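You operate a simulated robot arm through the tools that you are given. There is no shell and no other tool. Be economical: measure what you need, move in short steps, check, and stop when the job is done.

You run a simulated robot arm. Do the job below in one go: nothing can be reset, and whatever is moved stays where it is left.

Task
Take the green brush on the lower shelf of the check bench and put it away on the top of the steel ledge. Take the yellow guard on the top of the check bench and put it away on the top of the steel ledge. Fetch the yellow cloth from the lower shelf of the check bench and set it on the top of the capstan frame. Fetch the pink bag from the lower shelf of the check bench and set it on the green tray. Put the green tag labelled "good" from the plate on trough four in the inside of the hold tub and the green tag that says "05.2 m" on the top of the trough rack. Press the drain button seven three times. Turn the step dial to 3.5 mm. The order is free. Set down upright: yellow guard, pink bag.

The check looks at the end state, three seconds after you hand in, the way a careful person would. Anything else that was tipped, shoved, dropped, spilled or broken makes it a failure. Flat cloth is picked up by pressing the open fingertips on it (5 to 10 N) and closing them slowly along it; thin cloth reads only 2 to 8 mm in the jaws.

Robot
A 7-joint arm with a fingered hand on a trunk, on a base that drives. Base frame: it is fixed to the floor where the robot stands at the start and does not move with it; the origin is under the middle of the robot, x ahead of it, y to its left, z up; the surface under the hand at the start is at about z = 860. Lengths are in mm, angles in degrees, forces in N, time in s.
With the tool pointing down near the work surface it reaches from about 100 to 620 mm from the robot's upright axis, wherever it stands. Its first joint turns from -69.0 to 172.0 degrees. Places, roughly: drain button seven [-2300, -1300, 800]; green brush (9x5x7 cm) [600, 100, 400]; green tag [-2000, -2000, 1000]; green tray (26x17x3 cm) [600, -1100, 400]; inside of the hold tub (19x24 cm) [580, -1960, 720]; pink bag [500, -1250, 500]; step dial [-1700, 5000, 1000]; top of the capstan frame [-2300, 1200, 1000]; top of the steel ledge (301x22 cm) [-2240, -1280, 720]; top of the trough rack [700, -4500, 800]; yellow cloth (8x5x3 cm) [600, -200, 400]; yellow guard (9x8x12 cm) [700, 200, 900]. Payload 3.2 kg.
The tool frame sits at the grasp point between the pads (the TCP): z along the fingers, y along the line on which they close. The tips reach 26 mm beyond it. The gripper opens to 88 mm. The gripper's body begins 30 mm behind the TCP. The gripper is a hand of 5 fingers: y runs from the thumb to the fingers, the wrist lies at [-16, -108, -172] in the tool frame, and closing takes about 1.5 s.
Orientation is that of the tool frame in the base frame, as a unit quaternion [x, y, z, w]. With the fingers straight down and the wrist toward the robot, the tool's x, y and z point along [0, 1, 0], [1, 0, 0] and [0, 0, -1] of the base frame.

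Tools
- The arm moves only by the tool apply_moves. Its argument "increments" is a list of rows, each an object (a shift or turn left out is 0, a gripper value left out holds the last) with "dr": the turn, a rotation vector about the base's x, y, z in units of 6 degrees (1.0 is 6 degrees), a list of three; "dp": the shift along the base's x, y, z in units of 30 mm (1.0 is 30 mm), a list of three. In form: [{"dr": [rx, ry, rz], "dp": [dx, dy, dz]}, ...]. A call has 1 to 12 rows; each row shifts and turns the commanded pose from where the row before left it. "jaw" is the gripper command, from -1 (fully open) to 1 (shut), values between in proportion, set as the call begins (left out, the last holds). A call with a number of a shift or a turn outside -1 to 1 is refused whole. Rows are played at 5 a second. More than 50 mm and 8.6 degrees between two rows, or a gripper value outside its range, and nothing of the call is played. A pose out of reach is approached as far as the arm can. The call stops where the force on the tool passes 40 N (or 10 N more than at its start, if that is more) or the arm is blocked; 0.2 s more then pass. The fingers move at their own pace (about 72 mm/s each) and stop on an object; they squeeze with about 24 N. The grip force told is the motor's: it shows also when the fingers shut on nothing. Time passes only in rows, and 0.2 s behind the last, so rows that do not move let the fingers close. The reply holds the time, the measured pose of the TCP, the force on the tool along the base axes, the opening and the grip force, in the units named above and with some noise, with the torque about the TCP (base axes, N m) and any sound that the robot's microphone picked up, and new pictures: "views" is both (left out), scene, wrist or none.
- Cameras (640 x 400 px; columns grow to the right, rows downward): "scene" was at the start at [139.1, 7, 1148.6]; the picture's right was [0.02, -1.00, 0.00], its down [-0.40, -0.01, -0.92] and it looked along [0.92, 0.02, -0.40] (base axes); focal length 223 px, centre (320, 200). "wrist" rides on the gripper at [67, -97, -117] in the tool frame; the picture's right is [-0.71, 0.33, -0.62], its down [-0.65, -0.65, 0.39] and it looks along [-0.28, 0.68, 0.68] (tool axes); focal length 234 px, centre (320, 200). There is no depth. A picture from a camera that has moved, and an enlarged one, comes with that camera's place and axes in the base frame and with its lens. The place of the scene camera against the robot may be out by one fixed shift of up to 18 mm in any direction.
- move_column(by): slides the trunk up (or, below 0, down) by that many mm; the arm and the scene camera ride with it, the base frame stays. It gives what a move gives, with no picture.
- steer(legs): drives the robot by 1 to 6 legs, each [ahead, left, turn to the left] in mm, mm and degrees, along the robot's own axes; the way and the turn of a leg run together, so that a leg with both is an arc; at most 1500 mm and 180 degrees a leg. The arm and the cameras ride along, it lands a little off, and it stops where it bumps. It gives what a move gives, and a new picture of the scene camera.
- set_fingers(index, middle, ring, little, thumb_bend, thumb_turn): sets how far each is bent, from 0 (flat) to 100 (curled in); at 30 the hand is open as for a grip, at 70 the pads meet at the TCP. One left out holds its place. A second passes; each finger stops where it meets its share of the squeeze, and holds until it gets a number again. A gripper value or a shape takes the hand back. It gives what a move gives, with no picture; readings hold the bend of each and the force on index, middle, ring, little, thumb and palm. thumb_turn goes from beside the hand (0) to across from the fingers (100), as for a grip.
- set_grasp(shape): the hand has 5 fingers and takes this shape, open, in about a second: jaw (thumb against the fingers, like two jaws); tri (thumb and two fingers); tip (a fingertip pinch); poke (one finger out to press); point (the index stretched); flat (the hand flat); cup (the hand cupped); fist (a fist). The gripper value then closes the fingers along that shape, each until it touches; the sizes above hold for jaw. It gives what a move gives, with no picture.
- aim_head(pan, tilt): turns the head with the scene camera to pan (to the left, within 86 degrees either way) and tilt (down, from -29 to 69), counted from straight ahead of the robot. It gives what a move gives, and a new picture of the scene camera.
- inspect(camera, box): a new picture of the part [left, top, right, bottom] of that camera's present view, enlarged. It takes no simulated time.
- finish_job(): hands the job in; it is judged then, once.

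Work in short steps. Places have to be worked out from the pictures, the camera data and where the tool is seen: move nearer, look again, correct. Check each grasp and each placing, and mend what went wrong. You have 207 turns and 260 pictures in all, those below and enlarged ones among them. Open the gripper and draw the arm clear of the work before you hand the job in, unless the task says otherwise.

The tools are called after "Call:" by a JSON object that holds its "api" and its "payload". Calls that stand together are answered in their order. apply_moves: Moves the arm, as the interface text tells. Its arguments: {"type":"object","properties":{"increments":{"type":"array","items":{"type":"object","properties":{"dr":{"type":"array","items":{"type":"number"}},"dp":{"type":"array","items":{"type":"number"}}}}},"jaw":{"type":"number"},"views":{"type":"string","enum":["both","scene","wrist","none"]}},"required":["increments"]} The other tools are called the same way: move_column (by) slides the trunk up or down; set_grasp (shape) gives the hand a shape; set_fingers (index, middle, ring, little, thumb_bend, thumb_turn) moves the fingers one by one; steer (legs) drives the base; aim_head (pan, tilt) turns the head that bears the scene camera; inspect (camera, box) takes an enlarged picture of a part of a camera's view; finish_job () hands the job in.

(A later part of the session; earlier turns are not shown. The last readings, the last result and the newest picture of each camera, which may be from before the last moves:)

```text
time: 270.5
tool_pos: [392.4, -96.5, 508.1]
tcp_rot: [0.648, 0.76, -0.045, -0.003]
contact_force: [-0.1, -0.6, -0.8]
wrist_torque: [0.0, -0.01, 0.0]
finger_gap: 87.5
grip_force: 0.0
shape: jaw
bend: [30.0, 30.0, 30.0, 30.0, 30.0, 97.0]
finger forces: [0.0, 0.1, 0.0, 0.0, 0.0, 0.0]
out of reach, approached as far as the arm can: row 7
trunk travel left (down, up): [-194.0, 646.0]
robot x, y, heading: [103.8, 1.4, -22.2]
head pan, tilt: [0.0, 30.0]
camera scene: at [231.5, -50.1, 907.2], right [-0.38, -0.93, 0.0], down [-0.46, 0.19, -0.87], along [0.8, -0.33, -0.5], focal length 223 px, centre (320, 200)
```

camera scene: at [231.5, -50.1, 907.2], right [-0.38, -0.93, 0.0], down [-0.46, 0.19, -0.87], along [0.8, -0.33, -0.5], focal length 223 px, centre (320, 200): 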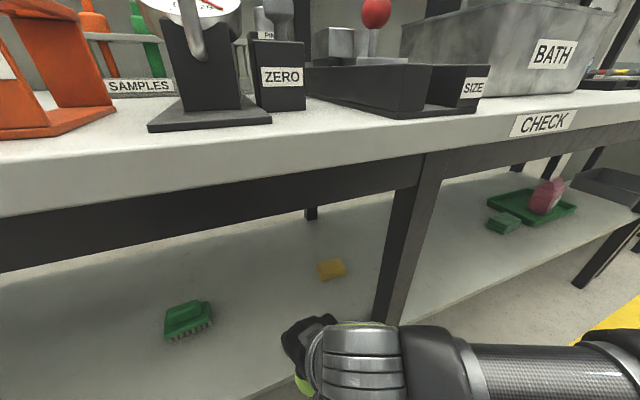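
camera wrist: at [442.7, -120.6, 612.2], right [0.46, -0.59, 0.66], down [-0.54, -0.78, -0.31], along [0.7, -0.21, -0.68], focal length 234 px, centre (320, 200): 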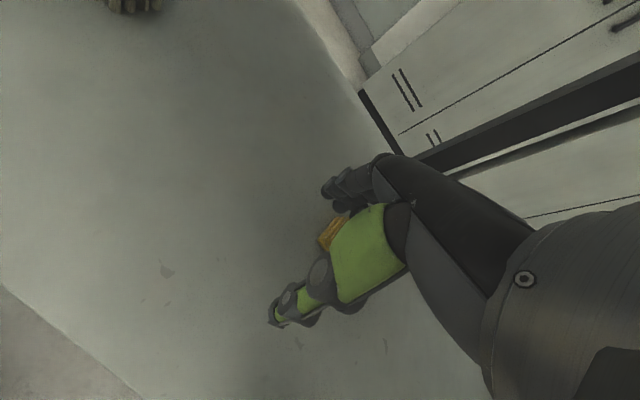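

I'll straighten the tool's small tilt and drive to about [165, 240] facing −50°.

Call:
{"api": "apply_moves", "payload": {"increments": [{"dp": [-0.5, 0, 0], "dr": [0.62, -0.6, 0]}], "views": "none"}}

Call:
{"api": "steer", "payload": {"legs": [[-45, 240, 0], [0, 0, -28]]}}

```text
time: 270.9
tool_pos: [401.2, -90.7, 524.6]
tcp_rot: [0.65, 0.76, 0.0, -0.001]
contact_force: [0.3, 0.1, 0.3]
wrist_torque: [0.0, -0.02, 0.0]
finger_gap: 87.9
grip_force: 0.0
shape: jaw
bend: [30.0, 30.0, 30.0, 30.0, 30.0, 97.0]
finger forces: [0.0, 0.0, 0.0, 0.1, 0.0, 0.0]
out of reach, approached as far as the arm can: row 1
trunk travel left (down, up): [-194.0, 646.0]
robot x, y, heading: [105.1, -3.2, -22.0]
head pan, tilt: [0.0, 30.0]
```

```text
time: 274.0
tool_pos: [372.9, 12.9, 524.8]
tcp_rot: [0.811, 0.585, 0.002, 0.0]
contact_force: [0.3, -0.1, -0.1]
wrist_torque: [0.01, 0.03, -0.02]
finger_gap: 88.2
grip_force: 0.0
shape: jaw
bend: [30.0, 30.0, 30.0, 30.0, 30.0, 97.0]
finger forces: [0.0, 0.0, 0.0, 0.1, 0.0, 0.1]
trunk travel left (down, up): [-194.0, 646.0]
robot x, y, heading: [148.1, 229.2, -49.4]
head pan, tilt: [0.0, 30.0]
camera scene: at [237.4, 125.7, 907.2], right [-0.76, -0.65, 0.0], down [-0.32, 0.38, -0.87], along [0.56, -0.66, -0.5], focal length 223 px, centre (320, 200)
```

scene: 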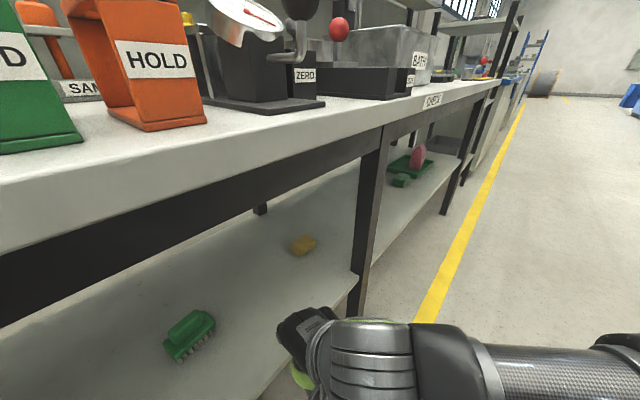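

Hand yaw is −18°, as wanted. I'll reach diagonally toward the cloth and check partway.

Call:
{"api": "apply_moves", "payload": {"increments": [{"dp": [0.95, -0.95, -0.1]}, {"dp": [0.95, -0.95, -0.1]}, {"dp": [0.95, -0.95, -0.1]}, {"dp": [0.95, -0.95, -0.1]}, {"dp": [0.95, -0.95, -0.1]}, {"dp": [0.95, -0.95, 0]}]}}

```text
time: 275.4
tool_pos: [543.8, -161.7, 510.7]
tcp_rot: [0.811, 0.586, 0.0, 0.001]
contact_force: [0.5, 0.0, 0.4]
wrist_torque: [0.0, 0.01, 0.01]
finger_gap: 87.8
grip_force: 0.1
shape: jaw
bend: [30.0, 30.0, 30.0, 30.0, 30.0, 97.0]
finger forces: [0.0, 0.1, 0.1, 0.0, 0.0, 0.0]
trunk travel left (down, up): [-194.0, 646.0]
robot x, y, heading: [151.7, 227.5, -49.5]
head pan, tilt: [0.0, 30.0]
camera scene: at [237.4, 125.6, 907.2], right [-0.76, -0.65, 0.0], down [-0.32, 0.38, -0.87], along [0.56, -0.66, -0.5], focal length 223 px, centre (320, 200)
camera wrist: at [471.2, -69.0, 626.9], right [0.09, -0.78, 0.62], down [-0.82, -0.41, -0.39], along [0.56, -0.48, -0.68], focal length 234 px, centre (320, 200)
```

scene: 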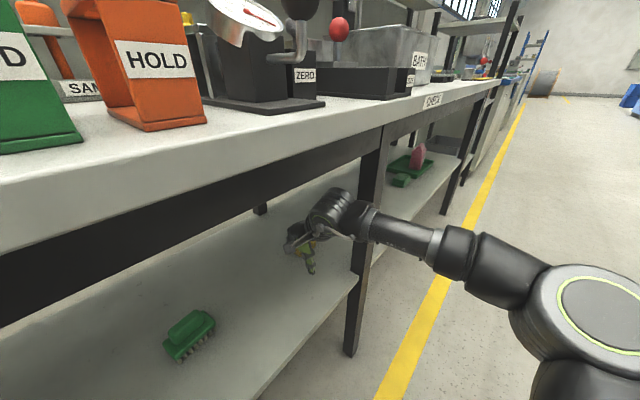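
wrist: 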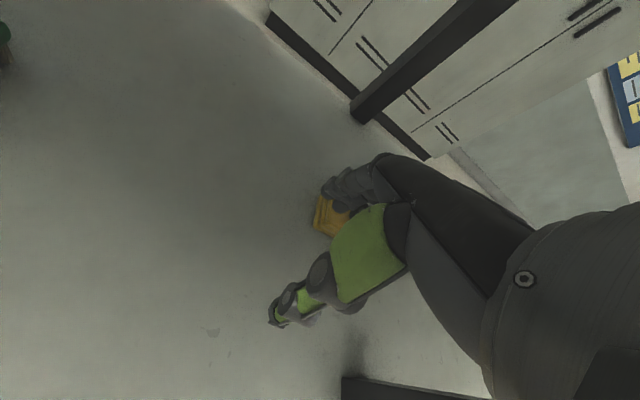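

Geometry says the forearm stays ~95 mm from the leg's centre as it extends. I'll continue in small steps.

Call:
{"api": "apply_moves", "payload": {"increments": [{"dp": [0.7, -0.7, 0]}, {"dp": [0.7, -0.7, 0]}, {"dp": [0.5, -0.5, 0]}]}}

```text
time: 276.2
tool_pos: [599.1, -215.8, 511.3]
tcp_rot: [0.811, 0.585, 0.0, -0.001]
contact_force: [-1.2, -0.2, 0.0]
wrist_torque: [-0.02, -0.01, -0.04]
finger_gap: 87.6
grip_force: 0.1
shape: jaw
bend: [30.0, 30.0, 30.0, 30.0, 30.0, 97.0]
finger forces: [0.0, 0.1, 0.1, 0.0, 0.0, 0.0]
trunk travel left (down, up): [-194.0, 646.0]
robot x, y, heading: [151.6, 227.6, -49.6]
head pan, tilt: [0.0, 30.0]
camera scene: at [237.5, 125.6, 907.2], right [-0.76, -0.65, 0.0], down [-0.32, 0.38, -0.87], along [0.56, -0.66, -0.5], focal length 223 px, centre (320, 200)
camera wrist: at [526.8, -122.5, 628.2], right [0.09, -0.78, 0.62], down [-0.82, -0.41, -0.39], along [0.56, -0.48, -0.68], focal length 234 px, centre (320, 200)
```

scene: 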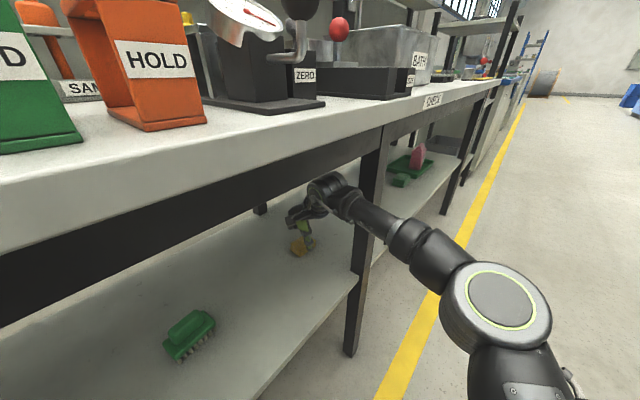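
wrist: 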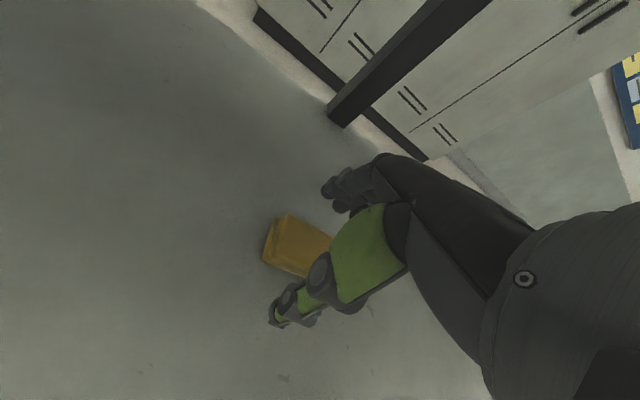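

The cloth centre is about [621, -240]. I'll centre over it and go down to z≈440.

Call:
{"api": "apply_moves", "payload": {"increments": [{"dp": [0.37, -0.4, 0]}, {"dp": [0.37, -0.4, -0.3]}, {"dp": [0, 0, -0.8]}, {"dp": [0, 0, -0.8]}, {"dp": [0, 0, -0.45]}]}}

Call:
{"api": "inspect", "payload": {"camera": "wrist", "box": [200, 150, 440, 350]}}

```text
time: 277.4
tool_pos: [611.8, -226.7, 447.7]
tcp_rot: [0.811, 0.585, 0.001, -0.001]
contact_force: [0.2, 0.7, 0.4]
wrist_torque: [-0.02, -0.01, 0.04]
finger_gap: 88.1
grip_force: 0.1
shape: jaw
bend: [30.0, 30.0, 30.0, 30.0, 30.0, 97.0]
finger forces: [0.0, 0.1, 0.6, 0.1, 0.0, 0.0]
out of reach, approached as far as the arm can: row 2
trunk travel left (down, up): [-194.0, 646.0]
robot x, y, heading: [153.2, 227.9, -49.7]
head pan, tilt: [0.0, 30.0]
camera scene: at [237.5, 125.6, 907.2], right [-0.76, -0.65, 0.0], down [-0.32, 0.38, -0.87], along [0.56, -0.66, -0.5], focal length 223 px, centre (320, 200)
camera wrist: at [538.9, -134.2, 565.7], right [0.09, -0.78, 0.62], down [-0.82, -0.41, -0.39], along [0.56, -0.48, -0.68], focal length 234 px, centre (320, 200)
```

scene: 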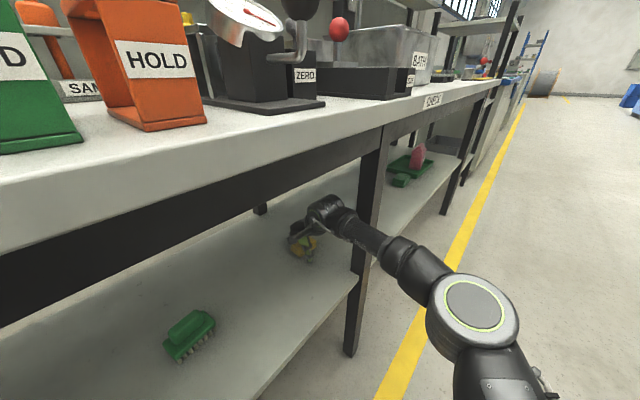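
wrist: 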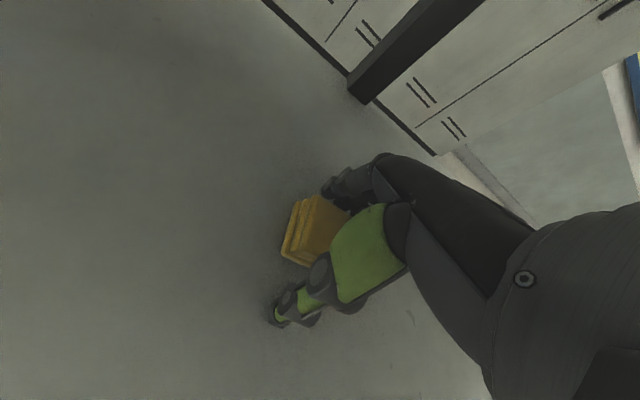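

```text
2.00 times, centred on (320, 250) of wrist
camera zoom: at [538.9, -134.2, 565.7], right [0.09, -0.78, 0.62], down [-0.82, -0.41, -0.39], along [0.56, -0.48, -0.68], focal length 468 px, centre (320, 100)
```

zoom: 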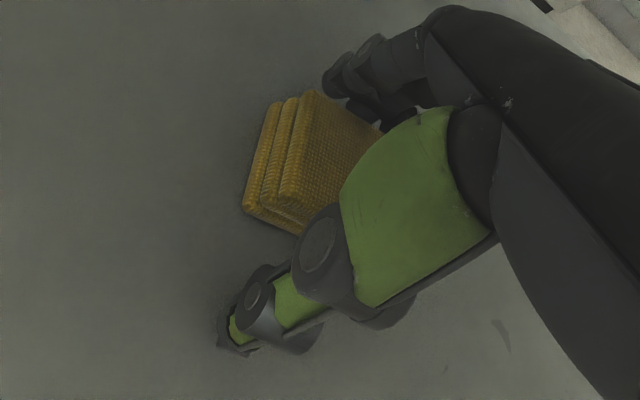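

A finger is touching the cloth's far edge. I'll raise slightly, nudge the base forward 18 mm and come back down.

Call:
{"api": "apply_moves", "payload": {"increments": [{"dp": [0, 0, 0.9]}], "views": "none"}}

Call:
{"api": "steer", "payload": {"legs": [[20, 3, 0]]}}

Call:
{"api": "apply_moves", "payload": {"increments": [{"dp": [0, 0, -0.6]}, {"dp": [0, 0, -0.4]}, {"dp": [0, 0, -0.2]}], "views": "wrist"}}

Call:
{"api": "inspect", "payload": {"camera": "wrist", "box": [200, 150, 440, 350]}}

```text
time: 277.8
tool_pos: [611.5, -229.0, 474.5]
tcp_rot: [0.811, 0.584, 0.0, 0.0]
contact_force: [0.1, 0.3, -0.2]
wrist_torque: [0.01, 0.0, -0.02]
finger_gap: 87.9
grip_force: 0.1
shape: jaw
bend: [30.0, 30.0, 30.0, 30.0, 30.0, 97.0]
finger forces: [0.1, 0.1, 0.0, 0.1, 0.1, 0.0]
trunk travel left (down, up): [-194.0, 646.0]
robot x, y, heading: [150.6, 223.9, -49.5]
head pan, tilt: [0.0, 30.0]
```

```text
time: 278.6
tool_pos: [626.3, -240.9, 475.6]
tcp_rot: [0.81, 0.586, 0.0, -0.001]
contact_force: [-0.6, 0.2, 0.2]
wrist_torque: [-0.03, -0.01, 0.0]
finger_gap: 87.8
grip_force: 0.0
shape: jaw
bend: [30.0, 30.0, 30.0, 30.0, 30.0, 97.0]
finger forces: [0.1, 0.0, 0.0, 0.1, 0.0, 0.1]
trunk travel left (down, up): [-194.0, 646.0]
robot x, y, heading: [164.7, 214.5, -49.3]
head pan, tilt: [0.0, 30.0]
camera scene: at [252.8, 112.4, 907.2], right [-0.76, -0.65, 0.0], down [-0.32, 0.38, -0.87], along [0.56, -0.66, -0.5], focal length 223 px, centre (320, 200)
```

scene: 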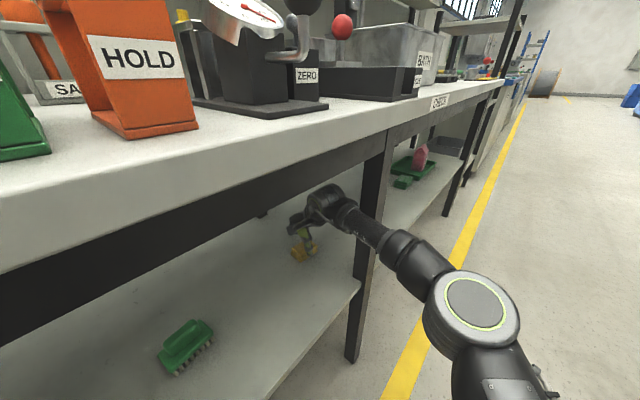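

```text
time: 279.4
tool_pos: [628.2, -241.9, 445.5]
tcp_rot: [0.811, 0.585, 0.003, 0.005]
contact_force: [-3.0, 0.7, 14.2]
wrist_torque: [-0.27, -0.31, -0.06]
finger_gap: 87.6
grip_force: 0.2
shape: jaw
bend: [30.0, 30.0, 30.0, 30.0, 30.0, 97.0]
finger forces: [0.1, 11.1, 0.0, 0.1, 3.6, 0.0]
trunk travel left (down, up): [-194.0, 646.0]
robot x, y, heading: [163.1, 214.5, -49.3]
head pan, tilt: [0.0, 30.0]
camera wrist: at [555.1, -147.3, 561.3], right [0.09, -0.77, 0.63], down [-0.82, -0.41, -0.4], along [0.56, -0.48, -0.67], focal length 234 px, centre (320, 200)
```

wrist: 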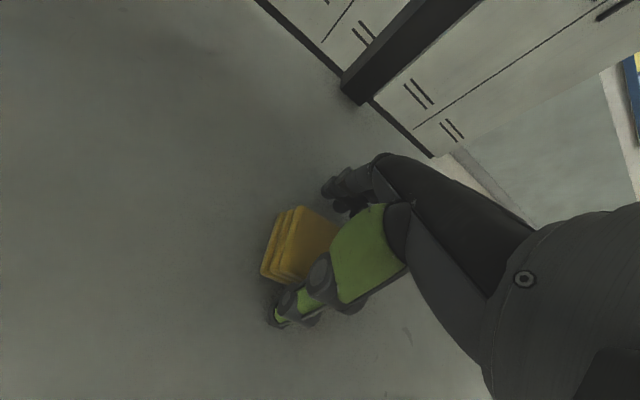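

```text
2.00 times, centred on (320, 250) of wrist
camera zoom: at [555.1, -147.3, 561.3], right [0.09, -0.77, 0.63], down [-0.82, -0.41, -0.4], along [0.56, -0.48, -0.67], focal length 468 px, centre (320, 100)
```

zoom: 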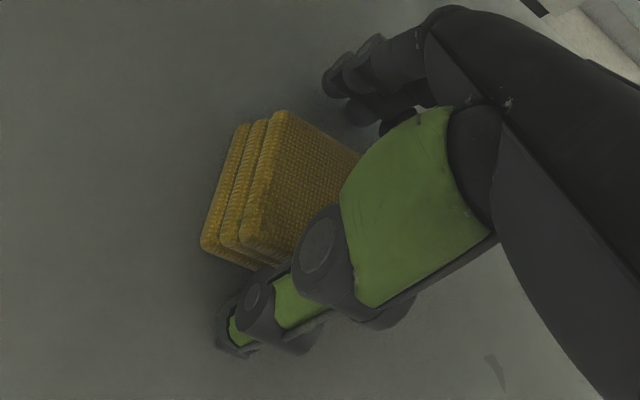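

The hand's 18° twist puts the digits on the cloth's corners. I'll raise, turn the hand 8° straighter, shift by (−6, −7) and go down again.

Call:
{"api": "apply_moves", "payload": {"increments": [{"dp": [0, 0, 0.8]}, {"dp": [-0.2, -0.25, 0], "dr": [0, 0, 0.9]}, {"dr": [0, 0, 0.5]}, {"dp": [0, 0, -0.6]}, {"dp": [0, 0, -0.4]}], "views": "wrist"}}

Call:
{"api": "inspect", "payload": {"camera": "wrist", "box": [200, 150, 440, 350]}}

```text
time: 280.5
tool_pos: [611.4, -226.1, 444.6]
tcp_rot: [0.791, 0.611, 0.011, 0.014]
contact_force: [1.4, -0.9, 12.5]
wrist_torque: [0.18, 0.73, 0.01]
finger_gap: 87.9
grip_force: 0.2
shape: jaw
bend: [30.0, 30.0, 30.0, 30.0, 26.0, 98.0]
finger forces: [0.0, 0.1, 0.0, 0.0, 12.3, 0.0]
out of reach, approached as far as the arm can: row 2, 3
trunk travel left (down, up): [-194.0, 646.0]
robot x, y, heading: [167.3, 214.2, -49.3]
head pan, tilt: [0.0, 30.0]
stopped in row 5: the force on the tool passed its limit at 47 N (the readings are from after the stop); the commanded pose is now the measured one
camera wrist: at [529.0, -136.5, 558.2], right [0.12, -0.76, 0.63], down [-0.78, -0.46, -0.41], along [0.61, -0.45, -0.65], focal length 234 px, centre (320, 200)
```

wrist: 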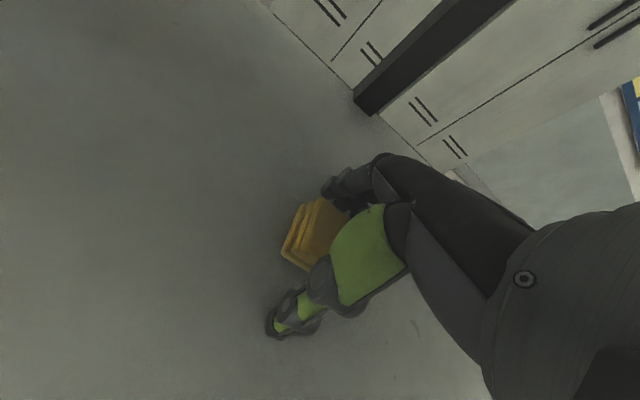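

```text
2.00 times, centred on (320, 250) of wrist
camera zoom: at [529.0, -136.5, 558.2], right [0.12, -0.76, 0.63], down [-0.78, -0.46, -0.41], along [0.61, -0.45, -0.65], focal length 468 px, centre (320, 100)
```

zoom: 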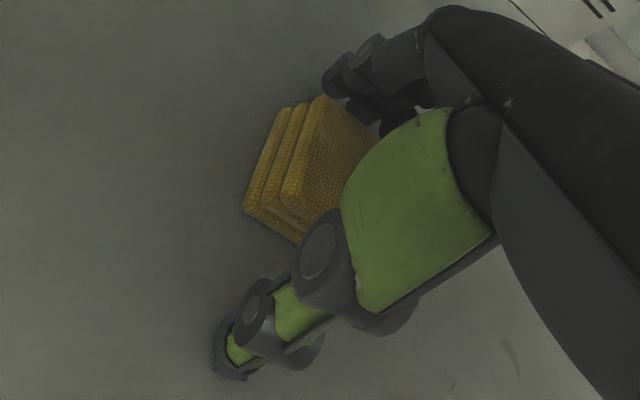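

The thumb reached the shelf (so the shelf is z≈417) and the arm was reach-limited. I'll lift, level the hand, nudge the base, and descend to z≈449.

Call:
{"api": "apply_moves", "payload": {"increments": [{"dp": [0, 0, 1], "dr": [0.08, 0.33, 0]}], "views": "none"}}

Call:
{"api": "steer", "payload": {"legs": [[24, -6, 0]]}}

Call:
{"api": "apply_moves", "payload": {"increments": [{"dp": [0, 0, -0.5]}, {"dp": [0, 0, -0.3]}], "views": "wrist"}}

Call:
{"api": "inspect", "payload": {"camera": "wrist", "box": [200, 150, 440, 350]}}

```text
time: 280.9
tool_pos: [610.1, -226.9, 468.1]
tcp_rot: [0.792, 0.611, -0.004, -0.005]
contact_force: [0.5, -1.3, 0.3]
wrist_torque: [0.01, -0.02, 0.02]
finger_gap: 88.0
grip_force: 0.0
shape: jaw
bend: [30.0, 30.0, 30.0, 30.0, 30.0, 97.0]
finger forces: [0.0, 0.0, 0.0, 0.0, 0.0, 0.1]
trunk travel left (down, up): [-194.0, 646.0]
robot x, y, heading: [165.4, 215.2, -49.5]
head pan, tilt: [0.0, 30.0]
```

```text
time: 281.7
tool_pos: [623.4, -245.9, 470.3]
tcp_rot: [0.79, 0.613, -0.004, -0.002]
contact_force: [0.4, 0.1, -0.2]
wrist_torque: [0.01, -0.01, 0.02]
finger_gap: 88.0
grip_force: 0.1
shape: jaw
bend: [30.0, 30.0, 30.0, 30.0, 30.0, 97.0]
finger forces: [0.0, 0.0, 0.0, 0.0, 0.0, 0.1]
trunk travel left (down, up): [-194.0, 646.0]
robot x, y, heading: [179.5, 193.5, -49.4]
head pan, tilt: [0.0, 30.0]
camera scene: at [265.4, 92.7, 907.3], right [-0.76, -0.65, 0.0], down [-0.33, 0.38, -0.87], along [0.56, -0.66, -0.5], focal length 223 px, centre (320, 200)
```

scene: 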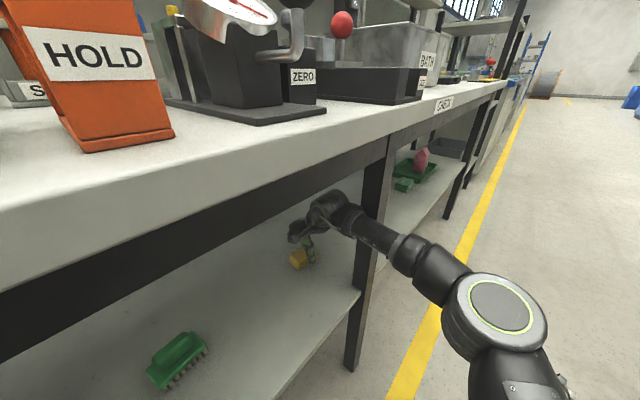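

```text
time: 282.3
tool_pos: [623.5, -244.8, 447.1]
tcp_rot: [0.789, 0.615, -0.003, -0.002]
contact_force: [-0.2, -0.3, 1.0]
wrist_torque: [0.01, -0.02, 0.04]
finger_gap: 87.9
grip_force: 0.1
shape: jaw
bend: [30.0, 30.0, 30.0, 30.0, 30.0, 97.0]
finger forces: [0.1, 0.1, 0.0, 0.0, 0.0, 0.1]
trunk travel left (down, up): [-194.0, 646.0]
robot x, y, heading: [179.8, 193.9, -49.3]
head pan, tilt: [0.0, 30.0]
camera wrist: at [544.5, -156.9, 565.0], right [0.15, -0.77, 0.62], down [-0.8, -0.47, -0.38], along [0.59, -0.44, -0.68], focal length 234 px, centre (320, 200)
```

wrist: 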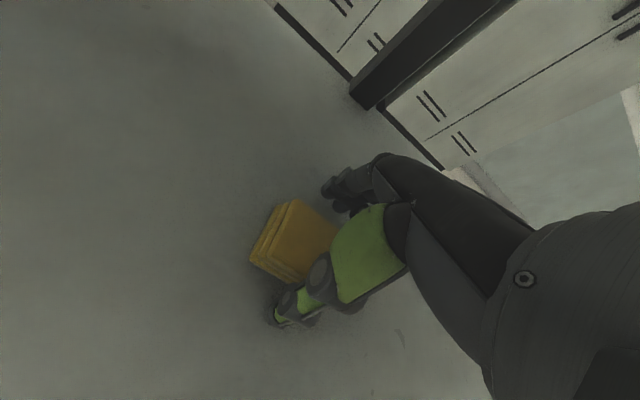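

```text
2.00 times, centred on (320, 250) of wrist
camera zoom: at [544.5, -156.9, 565.0], right [0.15, -0.77, 0.62], down [-0.8, -0.47, -0.38], along [0.59, -0.44, -0.68], focal length 468 px, centre (320, 100)
```

zoom: 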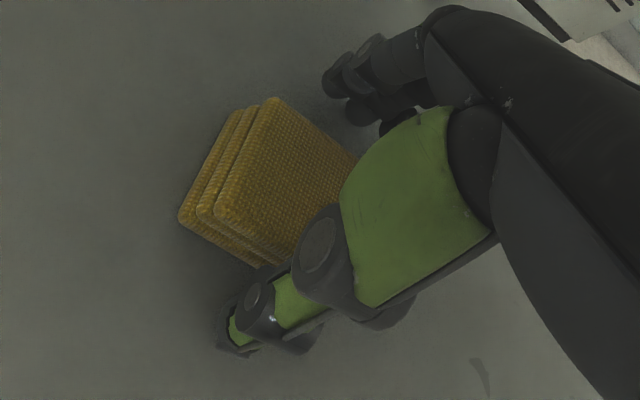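

The thumb is in front of the cloth, the fingers behind, and there's no contact. Closing.

Call:
{"api": "apply_moves", "payload": {"increments": [{}, {}, {}, {}, {}, {}, {}], "jaw": 1, "views": "none"}}

Call:
{"api": "move_column", "payload": {"by": 45}}

Call:
{"api": "inspect", "payload": {"camera": "wrist", "box": [160, 120, 480, 380]}}

```text
time: 283.9
tool_pos: [622.9, -244.1, 447.4]
tcp_rot: [0.789, 0.614, -0.003, -0.002]
contact_force: [0.3, -1.0, 4.3]
wrist_torque: [-0.03, -0.01, 0.01]
finger_gap: 43.1
grip_force: 24.5
shape: jaw
bend: [53.0, 45.0, 73.0, 57.0, 33.0, 99.0]
finger forces: [12.9, 8.5, 2.9, 0.0, 22.1, 0.1]
trunk travel left (down, up): [-194.0, 646.0]
robot x, y, heading: [176.5, 193.8, -49.3]
head pan, tilt: [0.0, 30.0]
```

```text
time: 284.8
tool_pos: [623.5, -245.8, 491.1]
tcp_rot: [0.789, 0.615, -0.004, -0.003]
contact_force: [0.5, 0.2, -0.1]
wrist_torque: [0.02, 0.01, -0.02]
finger_gap: 43.4
grip_force: 24.7
shape: jaw
bend: [53.0, 45.0, 73.0, 57.0, 33.0, 99.0]
finger forces: [13.0, 6.4, 2.9, 0.0, 22.4, 0.0]
trunk travel left (down, up): [-239.0, 601.0]
robot x, y, heading: [175.9, 192.6, -49.3]
head pan, tilt: [0.0, 30.0]
```

```text
1.54 times, centred on (320, 250) of wrist
camera zoom: at [545.2, -157.0, 608.4], right [0.16, -0.77, 0.62], down [-0.8, -0.47, -0.38], along [0.58, -0.44, -0.68], focal length 360 px, centre (320, 123)
```

zoom: 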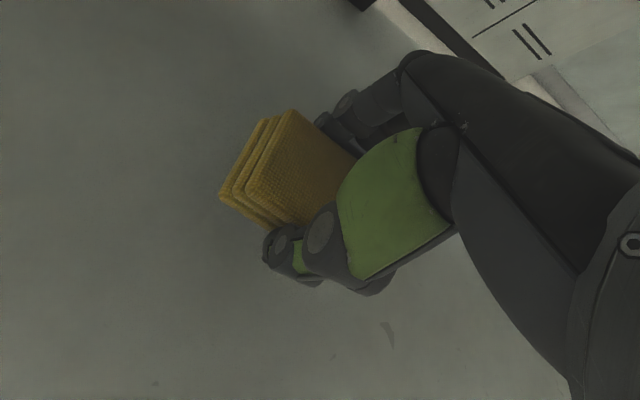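

The cloth is held. I'll back the base straight out the way I came, then draw the arm in and raise it for the capstan frame.

Call:
{"api": "steer", "payload": {"legs": [[-400, 0, 0]]}}

Call:
{"api": "apply_moves", "payload": {"increments": [{"dp": [-0.8, 0.6, 0]}, {"dp": [-0.8, 0.6, 0]}, {"dp": [-0.8, 0.6, 0]}, {"dp": [-0.7, 0.6, 0]}, {"dp": [-0.6, 0.5, 0]}, {"dp": [-0.6, 0.5, 0]}], "views": "wrist"}}

Call:
{"api": "move_column", "payload": {"by": 400}}

Call:
{"api": "move_column", "payload": {"by": 170}}

Call:
{"api": "steer", "payload": {"legs": [[0, 0, -131], [550, -350, 0], [480, -300, 0]]}}

```text
time: 287.3
tool_pos: [359.6, 56.3, 489.6]
tcp_rot: [0.791, 0.611, -0.003, -0.003]
contact_force: [0.7, -0.1, -0.7]
wrist_torque: [-0.02, 0.0, -0.03]
finger_gap: 43.3
grip_force: 24.4
shape: jaw
bend: [53.0, 45.0, 73.0, 57.0, 33.0, 99.0]
finger forces: [13.1, 6.5, 2.9, 0.0, 22.3, 0.1]
trunk travel left (down, up): [-239.0, 601.0]
robot x, y, heading: [-84.8, 497.9, -49.7]
head pan, tilt: [0.0, 30.0]
camera scene: at [2.8, 395.8, 952.2], right [-0.76, -0.65, 0.0], down [-0.32, 0.38, -0.87], along [0.56, -0.66, -0.5], focal length 223 px, centre (320, 200)
```

scene: 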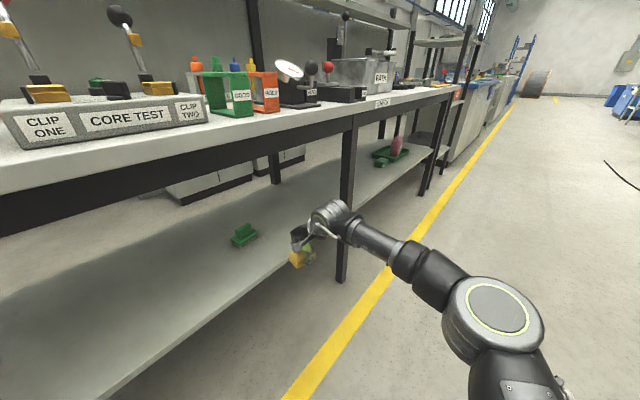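

```text
time: 288.7
tool_pos: [227.1, 158.1, 491.0]
tcp_rot: [0.791, 0.612, -0.003, -0.004]
contact_force: [1.1, 0.6, -0.5]
wrist_torque: [0.01, -0.03, -0.02]
finger_gap: 43.1
grip_force: 23.6
shape: jaw
bend: [53.0, 45.0, 73.0, 57.0, 33.0, 99.0]
finger forces: [12.9, 6.3, 2.9, 0.0, 22.1, 0.1]
trunk travel left (down, up): [-239.0, 601.0]
robot x, y, heading: [-85.5, 498.7, -49.5]
head pan, tilt: [0.0, 30.0]
camera wrist: at [149.7, 246.5, 609.8], right [0.15, -0.77, 0.62], down [-0.8, -0.46, -0.38], along [0.58, -0.44, -0.68], focal length 234 px, centre (320, 200)
```

wrist: 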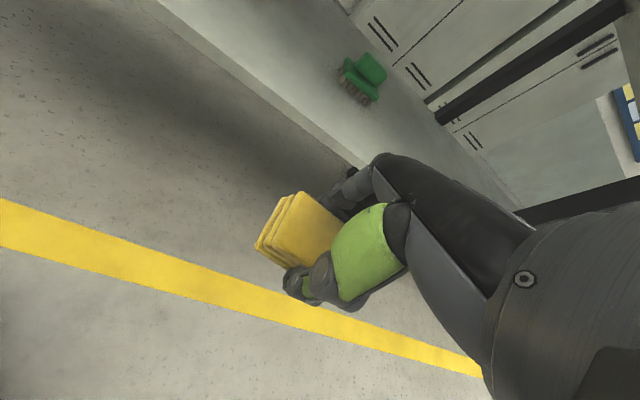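

```text
time: 292.5
tool_pos: [227.4, 156.8, 891.8]
tcp_rot: [0.791, 0.612, -0.002, -0.003]
contact_force: [0.1, -0.3, -0.3]
wrist_torque: [0.0, 0.0, 0.01]
finger_gap: 43.4
grip_force: 24.3
shape: jaw
bend: [53.0, 45.0, 73.0, 57.0, 33.0, 99.0]
finger forces: [12.9, 6.4, 2.8, 0.0, 22.1, 0.0]
trunk travel left (down, up): [-639.0, 201.0]
robot x, y, heading: [-83.9, 499.0, -49.7]
head pan, tilt: [0.0, 30.0]
```

```text
time: 294.4
tool_pos: [227.9, 157.6, 1061.2]
tcp_rot: [0.791, 0.612, -0.003, -0.004]
contact_force: [0.4, -0.3, -0.1]
wrist_torque: [0.01, 0.0, 0.0]
finger_gap: 43.3
grip_force: 23.7
shape: jaw
bend: [53.0, 45.0, 73.0, 57.0, 33.0, 99.0]
finger forces: [12.9, 6.3, 2.8, 0.0, 22.2, 0.1]
trunk travel left (down, up): [-809.0, 31.0]
robot x, y, heading: [-83.9, 498.2, -49.5]
head pan, tilt: [0.0, 30.0]
```

```text
time: 306.3
tool_pos: [-1565.7, 1134.2, 1062.5]
tcp_rot: [0.889, -0.457, 0.002, -0.004]
contact_force: [0.8, -0.3, 0.2]
wrist_torque: [-0.02, 0.01, 0.02]
finger_gap: 43.1
grip_force: 24.2
shape: jaw
bend: [53.0, 45.0, 73.0, 57.0, 33.0, 99.0]
finger forces: [12.5, 6.2, 2.8, 0.1, 21.5, 0.0]
trunk travel left (down, up): [-809.0, 31.0]
robot x, y, heading: [-1104.9, 1155.4, -179.5]
head pan, tilt: [0.0, 30.0]
camera scene: at [-1248.1, 1159.4, 1522.2], right [-0.01, 1.0, 0.0], down [0.5, 0.01, -0.87], along [-0.87, -0.01, -0.5], focal length 223 px, centre (320, 200)
```

scene: 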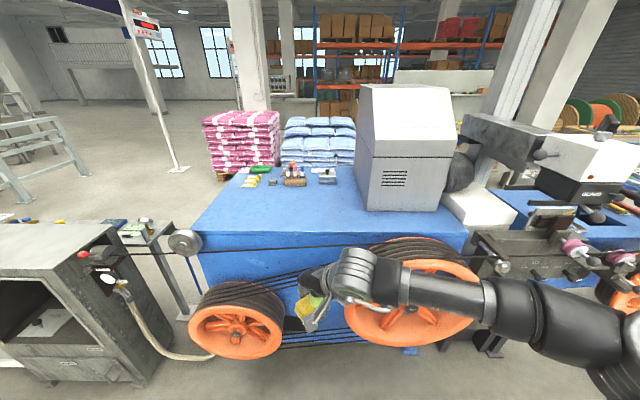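

The blue capstan frame's top has free space at front-middle; a taut wire and wheels run along its front. I'll approach slowly with the hand high.

Call:
{"api": "move_column", "payload": {"by": 30}}

Call:
{"api": "steer", "payload": {"legs": [[260, 0, 0]]}}

Call:
{"api": "apply_moves", "payload": {"increments": [{}], "views": "wrist"}}

```text
time: 307.0
tool_pos: [-1565.3, 1133.9, 1092.3]
tcp_rot: [0.89, -0.456, 0.003, -0.004]
contact_force: [0.9, -1.0, -0.4]
wrist_torque: [-0.03, -0.03, 0.01]
finger_gap: 43.2
grip_force: 24.0
shape: jaw
bend: [53.0, 45.0, 73.0, 57.0, 33.0, 99.0]
finger forces: [12.5, 6.1, 2.7, 0.1, 21.5, 0.0]
trunk travel left (down, up): [-839.0, 1.0]
robot x, y, heading: [-1102.9, 1156.8, -179.1]
head pan, tilt: [0.0, 30.0]
```

```text
time: 308.9
tool_pos: [-1825.6, 1132.7, 1093.4]
tcp_rot: [0.889, -0.459, 0.002, -0.004]
contact_force: [-0.4, 0.0, -0.4]
wrist_torque: [0.0, 0.02, -0.05]
finger_gap: 43.0
grip_force: 23.8
shape: jaw
bend: [53.0, 45.0, 73.0, 57.0, 33.0, 99.0]
finger forces: [12.6, 6.2, 2.8, 0.0, 21.5, 0.0]
trunk travel left (down, up): [-839.0, 1.0]
robot x, y, heading: [-1367.1, 1150.2, -179.8]
head pan, tilt: [0.0, 30.0]
camera scene: at [-1509.4, 1158.1, 1552.2], right [-0.01, 1.0, 0.0], down [0.5, 0.0, -0.87], along [-0.87, 0.0, -0.5], focal length 223 px, centre (320, 200)
```

scene: 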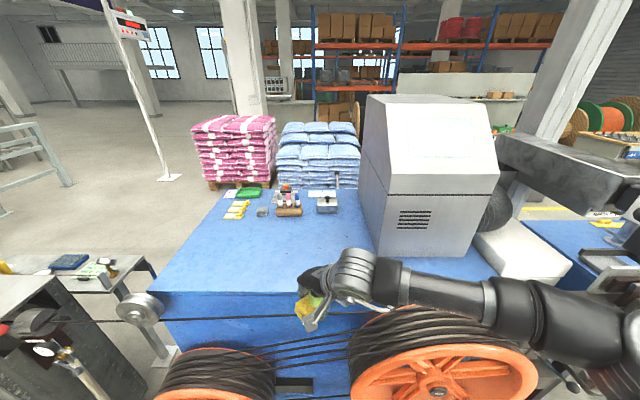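

```text
time: 309.3
tool_pos: [-1826.1, 1135.0, 1091.1]
tcp_rot: [0.889, -0.458, 0.003, -0.004]
contact_force: [0.4, 0.1, 0.0]
wrist_torque: [-0.02, 0.0, -0.01]
finger_gap: 43.2
grip_force: 24.0
shape: jaw
bend: [53.0, 45.0, 73.0, 57.0, 33.0, 99.0]
finger forces: [12.6, 6.2, 2.8, 0.1, 21.4, 0.0]
trunk travel left (down, up): [-839.0, 1.0]
robot x, y, heading: [-1364.4, 1152.1, -179.9]
head pan, tilt: [0.0, 30.0]
camera wrist: at [-1710.2, 1134.8, 1210.1], right [-0.68, 0.38, 0.62], down [0.16, 0.91, -0.38], along [-0.71, -0.16, -0.68], focal length 234 px, centre (320, 200)
```

wrist: 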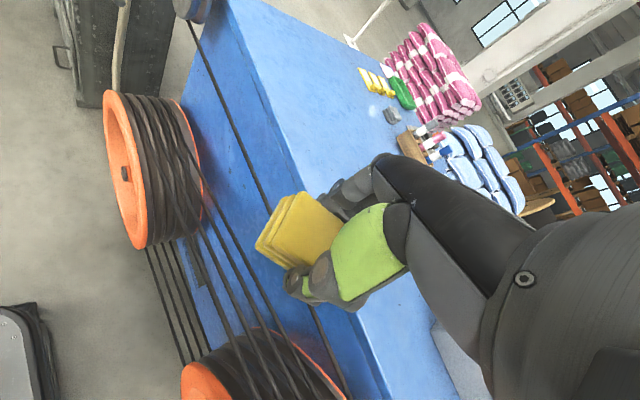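

The frame's top is at z≈953 with its front edge at x≈-1955. I'll drive 110 mm closer and extend over the top at about [-2080, 1130].

Call:
{"api": "steer", "payload": {"legs": [[110, 0, 0]]}}

Call:
{"api": "apply_moves", "payload": {"increments": [{"dp": [-0.9, 0, 0], "dr": [0, 0, -0.8]}, {"dp": [-0.9, 0, 0], "dr": [0, 0, -0.8]}, {"dp": [-0.9, 0, 0], "dr": [0, 0, -0.8]}, {"dp": [-0.9, 0, -0.4], "dr": [0, 0, -0.8]}, {"dp": [-0.9, 0, -0.8], "dr": [0, 0, -0.8]}, {"dp": [-0.3, 0, -0.8]}]}}

```text
time: 310.5
tool_pos: [-1934.2, 1134.7, 1093.4]
tcp_rot: [0.888, -0.46, 0.002, -0.004]
contact_force: [0.4, 0.3, -0.8]
wrist_torque: [-0.04, 0.05, 0.01]
finger_gap: 43.0
grip_force: 24.4
shape: jaw
bend: [53.0, 45.0, 73.0, 57.0, 33.0, 99.0]
finger forces: [12.7, 6.2, 2.8, 0.0, 21.6, 0.1]
trunk travel left (down, up): [-839.0, 1.0]
robot x, y, heading: [-1473.9, 1156.9, -179.9]
head pan, tilt: [0.0, 30.0]
camera scene: at [-1616.9, 1157.9, 1552.2], right [0.0, 1.0, 0.0], down [0.5, 0.0, -0.87], along [-0.87, 0.0, -0.5], focal length 223 px, centre (320, 200)
```

scene: 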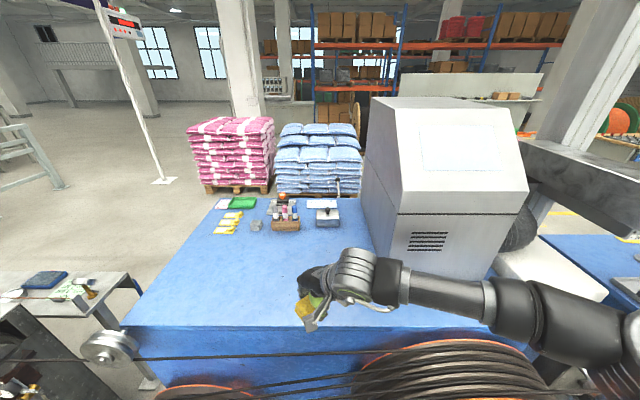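

```text
time: 311.9
tool_pos: [-2078.1, 1134.7, 1031.9]
tcp_rot: [0.773, -0.635, 0.003, -0.004]
contact_force: [-0.4, 0.4, 0.2]
wrist_torque: [0.0, 0.02, -0.02]
finger_gap: 42.8
grip_force: 24.4
shape: jaw
bend: [53.0, 45.0, 73.0, 57.0, 33.0, 99.0]
finger forces: [12.6, 6.2, 2.8, 0.1, 21.6, 0.0]
trunk travel left (down, up): [-839.0, 1.0]
robot x, y, heading: [-1472.5, 1154.5, -179.6]
head pan, tilt: [0.0, 30.0]
camera scene: at [-1618.3, 1158.3, 1552.1], right [0.0, 1.0, 0.0], down [0.5, 0.0, -0.87], along [-0.87, 0.0, -0.5], focal length 223 px, centre (320, 200)
camera wrist: at [-1971.4, 1088.0, 1150.7], right [-0.47, 0.63, 0.62], down [0.52, 0.76, -0.38], along [-0.72, 0.14, -0.68], focal length 234 px, centre (320, 200)
```

scene: 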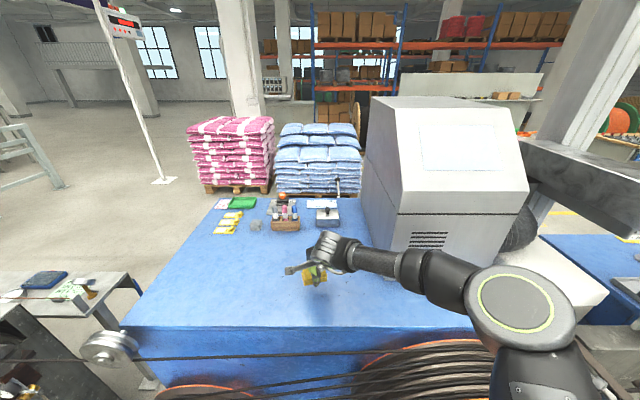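
wrist: 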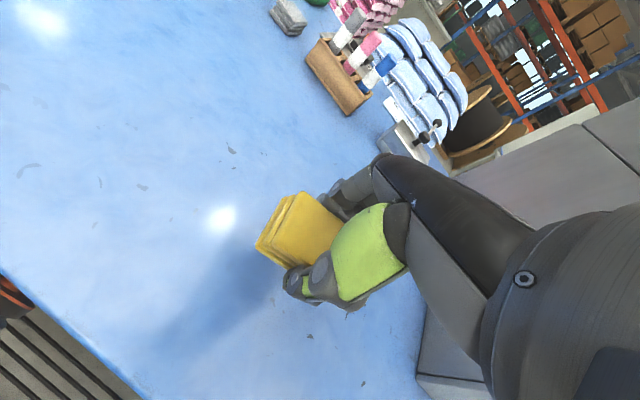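

The cloth is over free blue surface. I'll lower by small steps until contact.

Call:
{"api": "apply_moves", "payload": {"increments": [{"dp": [0, 0, -0.7]}, {"dp": [0, 0, -0.4]}, {"dp": [0, 0, -0.2]}, {"dp": [0, 0, -0.15]}, {"dp": [0, 0, -0.15]}], "views": "none"}}

```text
time: 313.1
tool_pos: [-2078.0, 1133.6, 982.3]
tcp_rot: [0.773, -0.634, 0.003, -0.002]
contact_force: [-0.2, 1.0, -0.3]
wrist_torque: [-0.03, -0.01, -0.01]
finger_gap: 42.8
grip_force: 24.7
shape: jaw
bend: [53.0, 45.0, 73.0, 57.0, 33.0, 99.0]
finger forces: [12.6, 6.3, 2.7, 0.0, 21.5, 0.1]
trunk travel left (down, up): [-839.0, 1.0]
robot x, y, heading: [-1474.5, 1155.3, -180.1]
head pan, tilt: [0.0, 30.0]
```

Call:
{"api": "apply_moves", "payload": {"increments": [{"dp": [0, 0, -0.15]}, {"dp": [0, 0, -0.15]}, {"dp": [0, 0, -0.15]}, {"dp": [0, 0, -0.15]}], "views": "wrist"}}

```text
time: 314.2
tool_pos: [-2080.8, 1132.9, 977.6]
tcp_rot: [0.773, -0.635, -0.002, 0.008]
contact_force: [3.6, 1.7, 17.8]
wrist_torque: [0.17, -0.75, 0.02]
finger_gap: 43.0
grip_force: 23.8
shape: jaw
bend: [54.0, 46.0, 73.0, 57.0, 9.0, 100.0]
finger forces: [12.0, 5.7, 2.9, 0.0, 37.3, 0.0]
trunk travel left (down, up): [-839.0, 1.0]
robot x, y, heading: [-1471.7, 1155.3, -179.8]
head pan, tilt: [0.0, 30.0]
stopped in row 4: the force on the tool passed its limit at 41 N (the readings are from after the stop); the commanded pose is now the measured one
camera wrist: at [-1972.2, 1086.4, 1093.4], right [-0.46, 0.64, 0.62], down [0.51, 0.76, -0.4], along [-0.73, 0.14, -0.67], focal length 234 px, centre (320, 200)
```

wrist: 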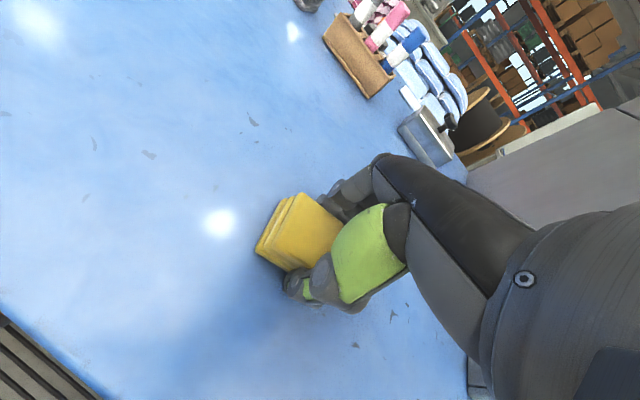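

On the surface. I'll ease up 2 mm, open, and rise.

Call:
{"api": "apply_moves", "payload": {"increments": [{"dp": [0, 0, 0.1]}, {}, {}, {}, {}, {}, {}], "jaw": -1, "views": "none"}}

Call:
{"api": "apply_moves", "payload": {"increments": [{"dp": [0, 0, 0.7]}, {"dp": [0, 0, 1]}, {"dp": [0, 0, 1]}, {"dp": [0, 0, 1]}], "views": "wrist"}}

```text
time: 315.8
tool_pos: [-2081.3, 1132.8, 975.5]
tcp_rot: [0.773, -0.635, 0.0, 0.003]
contact_force: [0.3, 0.6, 1.4]
wrist_torque: [-0.02, 0.07, 0.0]
finger_gap: 87.8
grip_force: 0.2
shape: jaw
bend: [30.0, 30.0, 30.0, 30.0, 30.0, 97.0]
finger forces: [0.0, 1.3, 0.1, 0.0, 0.1, 0.0]
trunk travel left (down, up): [-839.0, 1.0]
robot x, y, heading: [-1471.7, 1153.8, -179.9]
head pan, tilt: [0.0, 30.0]
```

```text
time: 316.8
tool_pos: [-2081.6, 1129.7, 1087.6]
tcp_rot: [0.773, -0.635, 0.0, 0.004]
contact_force: [0.1, 0.0, -0.3]
wrist_torque: [-0.02, 0.01, 0.03]
finger_gap: 87.7
grip_force: 0.0
shape: jaw
bend: [30.0, 30.0, 30.0, 30.0, 30.0, 97.0]
finger forces: [0.1, 0.1, 0.1, 0.0, 0.0, 0.0]
trunk travel left (down, up): [-839.0, 1.0]
robot x, y, heading: [-1474.7, 1155.0, -179.6]
head pan, tilt: [0.0, 30.0]
camera wrist: at [-1973.7, 1083.3, 1204.3], right [-0.46, 0.63, 0.62], down [0.51, 0.76, -0.39], along [-0.72, 0.14, -0.68], focal length 234 px, centre (320, 200)
```

wrist: 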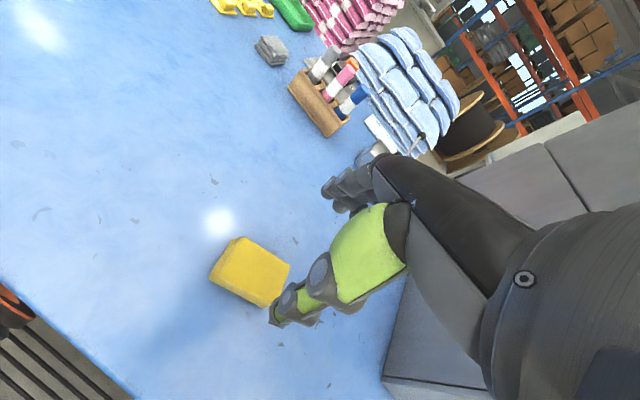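

The cloth rests on the capstan frame. I'll pull the arm in, back off, and drive along the line to the step dial near y≈5000.

Call:
{"api": "apply_moves", "payload": {"increments": [{"dp": [1, 0, 0]}, {"dp": [1, 0, 0]}, {"dp": [1, 0, 0]}, {"dp": [1, 0, 0]}, {"dp": [1, 0, 0]}, {"dp": [1, 0, 0]}, {"dp": [1, 0, 0]}, {"dp": [1, 0, 0]}, {"dp": [1, 0, 0]}], "views": "none"}}

Call:
{"api": "steer", "payload": {"legs": [[-390, 0, 0], [0, -1280, 0], [0, -1280, 0], [0, -1250, 0]]}}

```text
time: 318.8
tool_pos: [-1818.8, 1125.8, 1087.6]
tcp_rot: [0.773, -0.635, 0.0, 0.002]
contact_force: [-0.2, 0.5, 0.9]
wrist_torque: [0.02, 0.02, -0.03]
finger_gap: 87.9
grip_force: 0.0
shape: jaw
bend: [30.0, 30.0, 30.0, 30.0, 30.0, 97.0]
finger forces: [0.0, 0.0, 0.0, 0.0, 0.0, 0.1]
out of reach, approached as far as the arm can: row 9
trunk travel left (down, up): [-839.0, 1.0]
robot x, y, heading: [-1474.8, 1153.6, -180.0]
head pan, tilt: [0.0, 30.0]
```

```text
time: 339.6
tool_pos: [-1460.8, 4992.7, 1088.7]
tcp_rot: [0.784, -0.621, 0.0, 0.003]
contact_force: [-0.4, 0.3, -0.5]
wrist_torque: [0.0, -0.03, -0.02]
finger_gap: 87.8
grip_force: 0.2
shape: jaw
bend: [30.0, 30.0, 30.0, 30.0, 30.0, 97.0]
finger forces: [0.1, 0.0, 0.0, 0.0, 0.1, 0.0]
trunk travel left (down, up): [-839.0, 1.0]
robot x, y, heading: [-1112.7, 5028.8, -177.6]
head pan, tilt: [0.0, 30.0]
camera scene: at [-1260.1, 5031.4, 1552.2], right [-0.04, 1.0, 0.0], down [0.5, 0.02, -0.87], along [-0.87, -0.03, -0.5], focal length 223 px, centre (320, 200)
```

scene: 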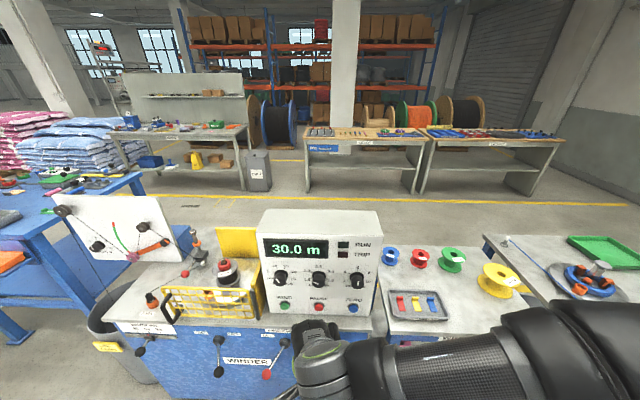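

This is the winder, with a control panel bearing three knobs. I'll zoom on the panel.

Call:
{"api": "inspect", "payload": {"camera": "scene", "box": [250, 200, 390, 325]}}

```text
3.20 times, centred on (320, 262) of scene
camera zoom: at [-1260.1, 5031.4, 1552.2], right [-0.04, 1.0, 0.0], down [0.5, 0.02, -0.87], along [-0.87, -0.03, -0.5], focal length 713 px, centre (320, 0)
```

zoom: 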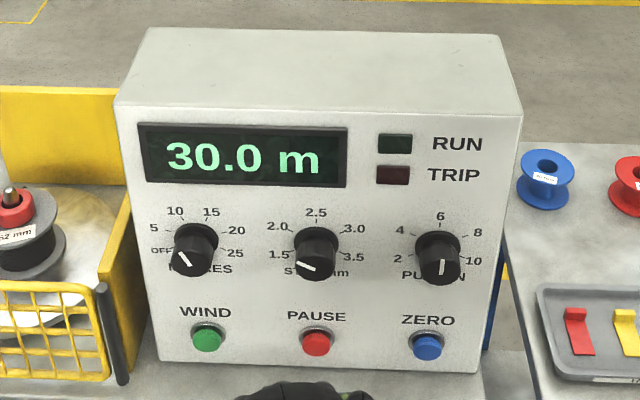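

The middle dial is STEP mm; its pointer stands at 1.5 and 3.5 is 240° clockwise from it. I'll lower the trunk and turn the hand to point at the panel.

Call:
{"api": "move_column", "payload": {"by": -180}}

Call:
{"api": "apply_moves", "payload": {"increments": [{"dr": [0, 0, -0.74]}, {"dr": [0, 0, -0.73]}, {"dr": [0, 0, -0.73]}, {"dr": [0, 1, 0], "dp": [0.3, 0, 0.5]}, {"dr": [0, 1, 0], "dp": [0.3, 0, 0.5]}, {"dr": [0, 1, 0], "dp": [0.2, 0, 0.5]}, {"dr": [0, 1, 0], "dp": [0, 0, 0.5]}, {"dr": [0, 1, 0], "dp": [0, 0, 0.5]}, {"dr": [0, 1, 0], "dp": [0, 0, 0.5]}, {"dr": [0, 1, 0], "dp": [0, 0, 0.5]}, {"dr": [0, 1, 0], "dp": [0, 0, 0.5]}, {"dr": [0, 1, 0]}], "views": "none"}}

Call:
{"api": "apply_moves", "payload": {"increments": [{"dr": [0, 1, 0]}, {"dr": [0, 1, 0]}, {"dr": [0, 1, 0]}, {"dr": [0, 1, 0]}, {"dr": [0, 1, 0]}, {"dr": [0, 1, 0]}], "views": "none"}}

```text
time: 341.6
tool_pos: [-1462.0, 4992.1, 907.8]
tcp_rot: [0.784, -0.621, 0.0, 0.002]
contact_force: [-0.1, -0.1, -0.4]
wrist_torque: [0.04, 0.02, 0.0]
finger_gap: 87.9
grip_force: 0.1
shape: jaw
bend: [30.0, 30.0, 30.0, 30.0, 30.0, 97.0]
finger forces: [0.0, 0.0, 0.0, 0.1, 0.0, 0.0]
trunk travel left (down, up): [-659.0, 181.0]
robot x, y, heading: [-1118.6, 5030.5, -177.8]
head pan, tilt: [0.0, 30.0]
```

```text
time: 344.4
tool_pos: [-1480.7, 4962.6, 1052.1]
tcp_rot: [-0.595, 0.66, 0.321, -0.328]
contact_force: [0.1, -0.5, -0.1]
wrist_torque: [-0.02, 0.01, 0.01]
finger_gap: 87.9
grip_force: 0.0
shape: jaw
bend: [30.0, 30.0, 30.0, 30.0, 30.0, 97.0]
finger forces: [0.0, 0.1, 0.1, 0.0, 0.0, 0.0]
out of reach, approached as far as the arm can: row 4, 5, 6, 7, 8, 9, 11, 12
trunk travel left (down, up): [-659.0, 181.0]
robot x, y, heading: [-1113.6, 5032.8, -177.8]
head pan, tilt: [0.0, 30.0]
stopped in row 12: the arm was blocked; the commanded pose is now the measured one
```

```text
time: 345.8
tool_pos: [-1488.5, 4974.2, 1078.6]
tcp_rot: [-0.462, 0.541, 0.478, -0.515]
contact_force: [-0.1, 1.1, -0.1]
wrist_torque: [0.0, -0.02, 0.0]
finger_gap: 88.1
grip_force: 0.1
shape: jaw
bend: [30.0, 30.0, 30.0, 30.0, 30.0, 97.0]
finger forces: [0.1, 0.1, 0.0, 0.0, 0.0, 0.0]
out of reach, approached as far as the arm can: row 6
trunk travel left (down, up): [-659.0, 181.0]
robot x, y, heading: [-1119.5, 5037.0, -177.8]
head pan, tilt: [0.0, 30.0]
```

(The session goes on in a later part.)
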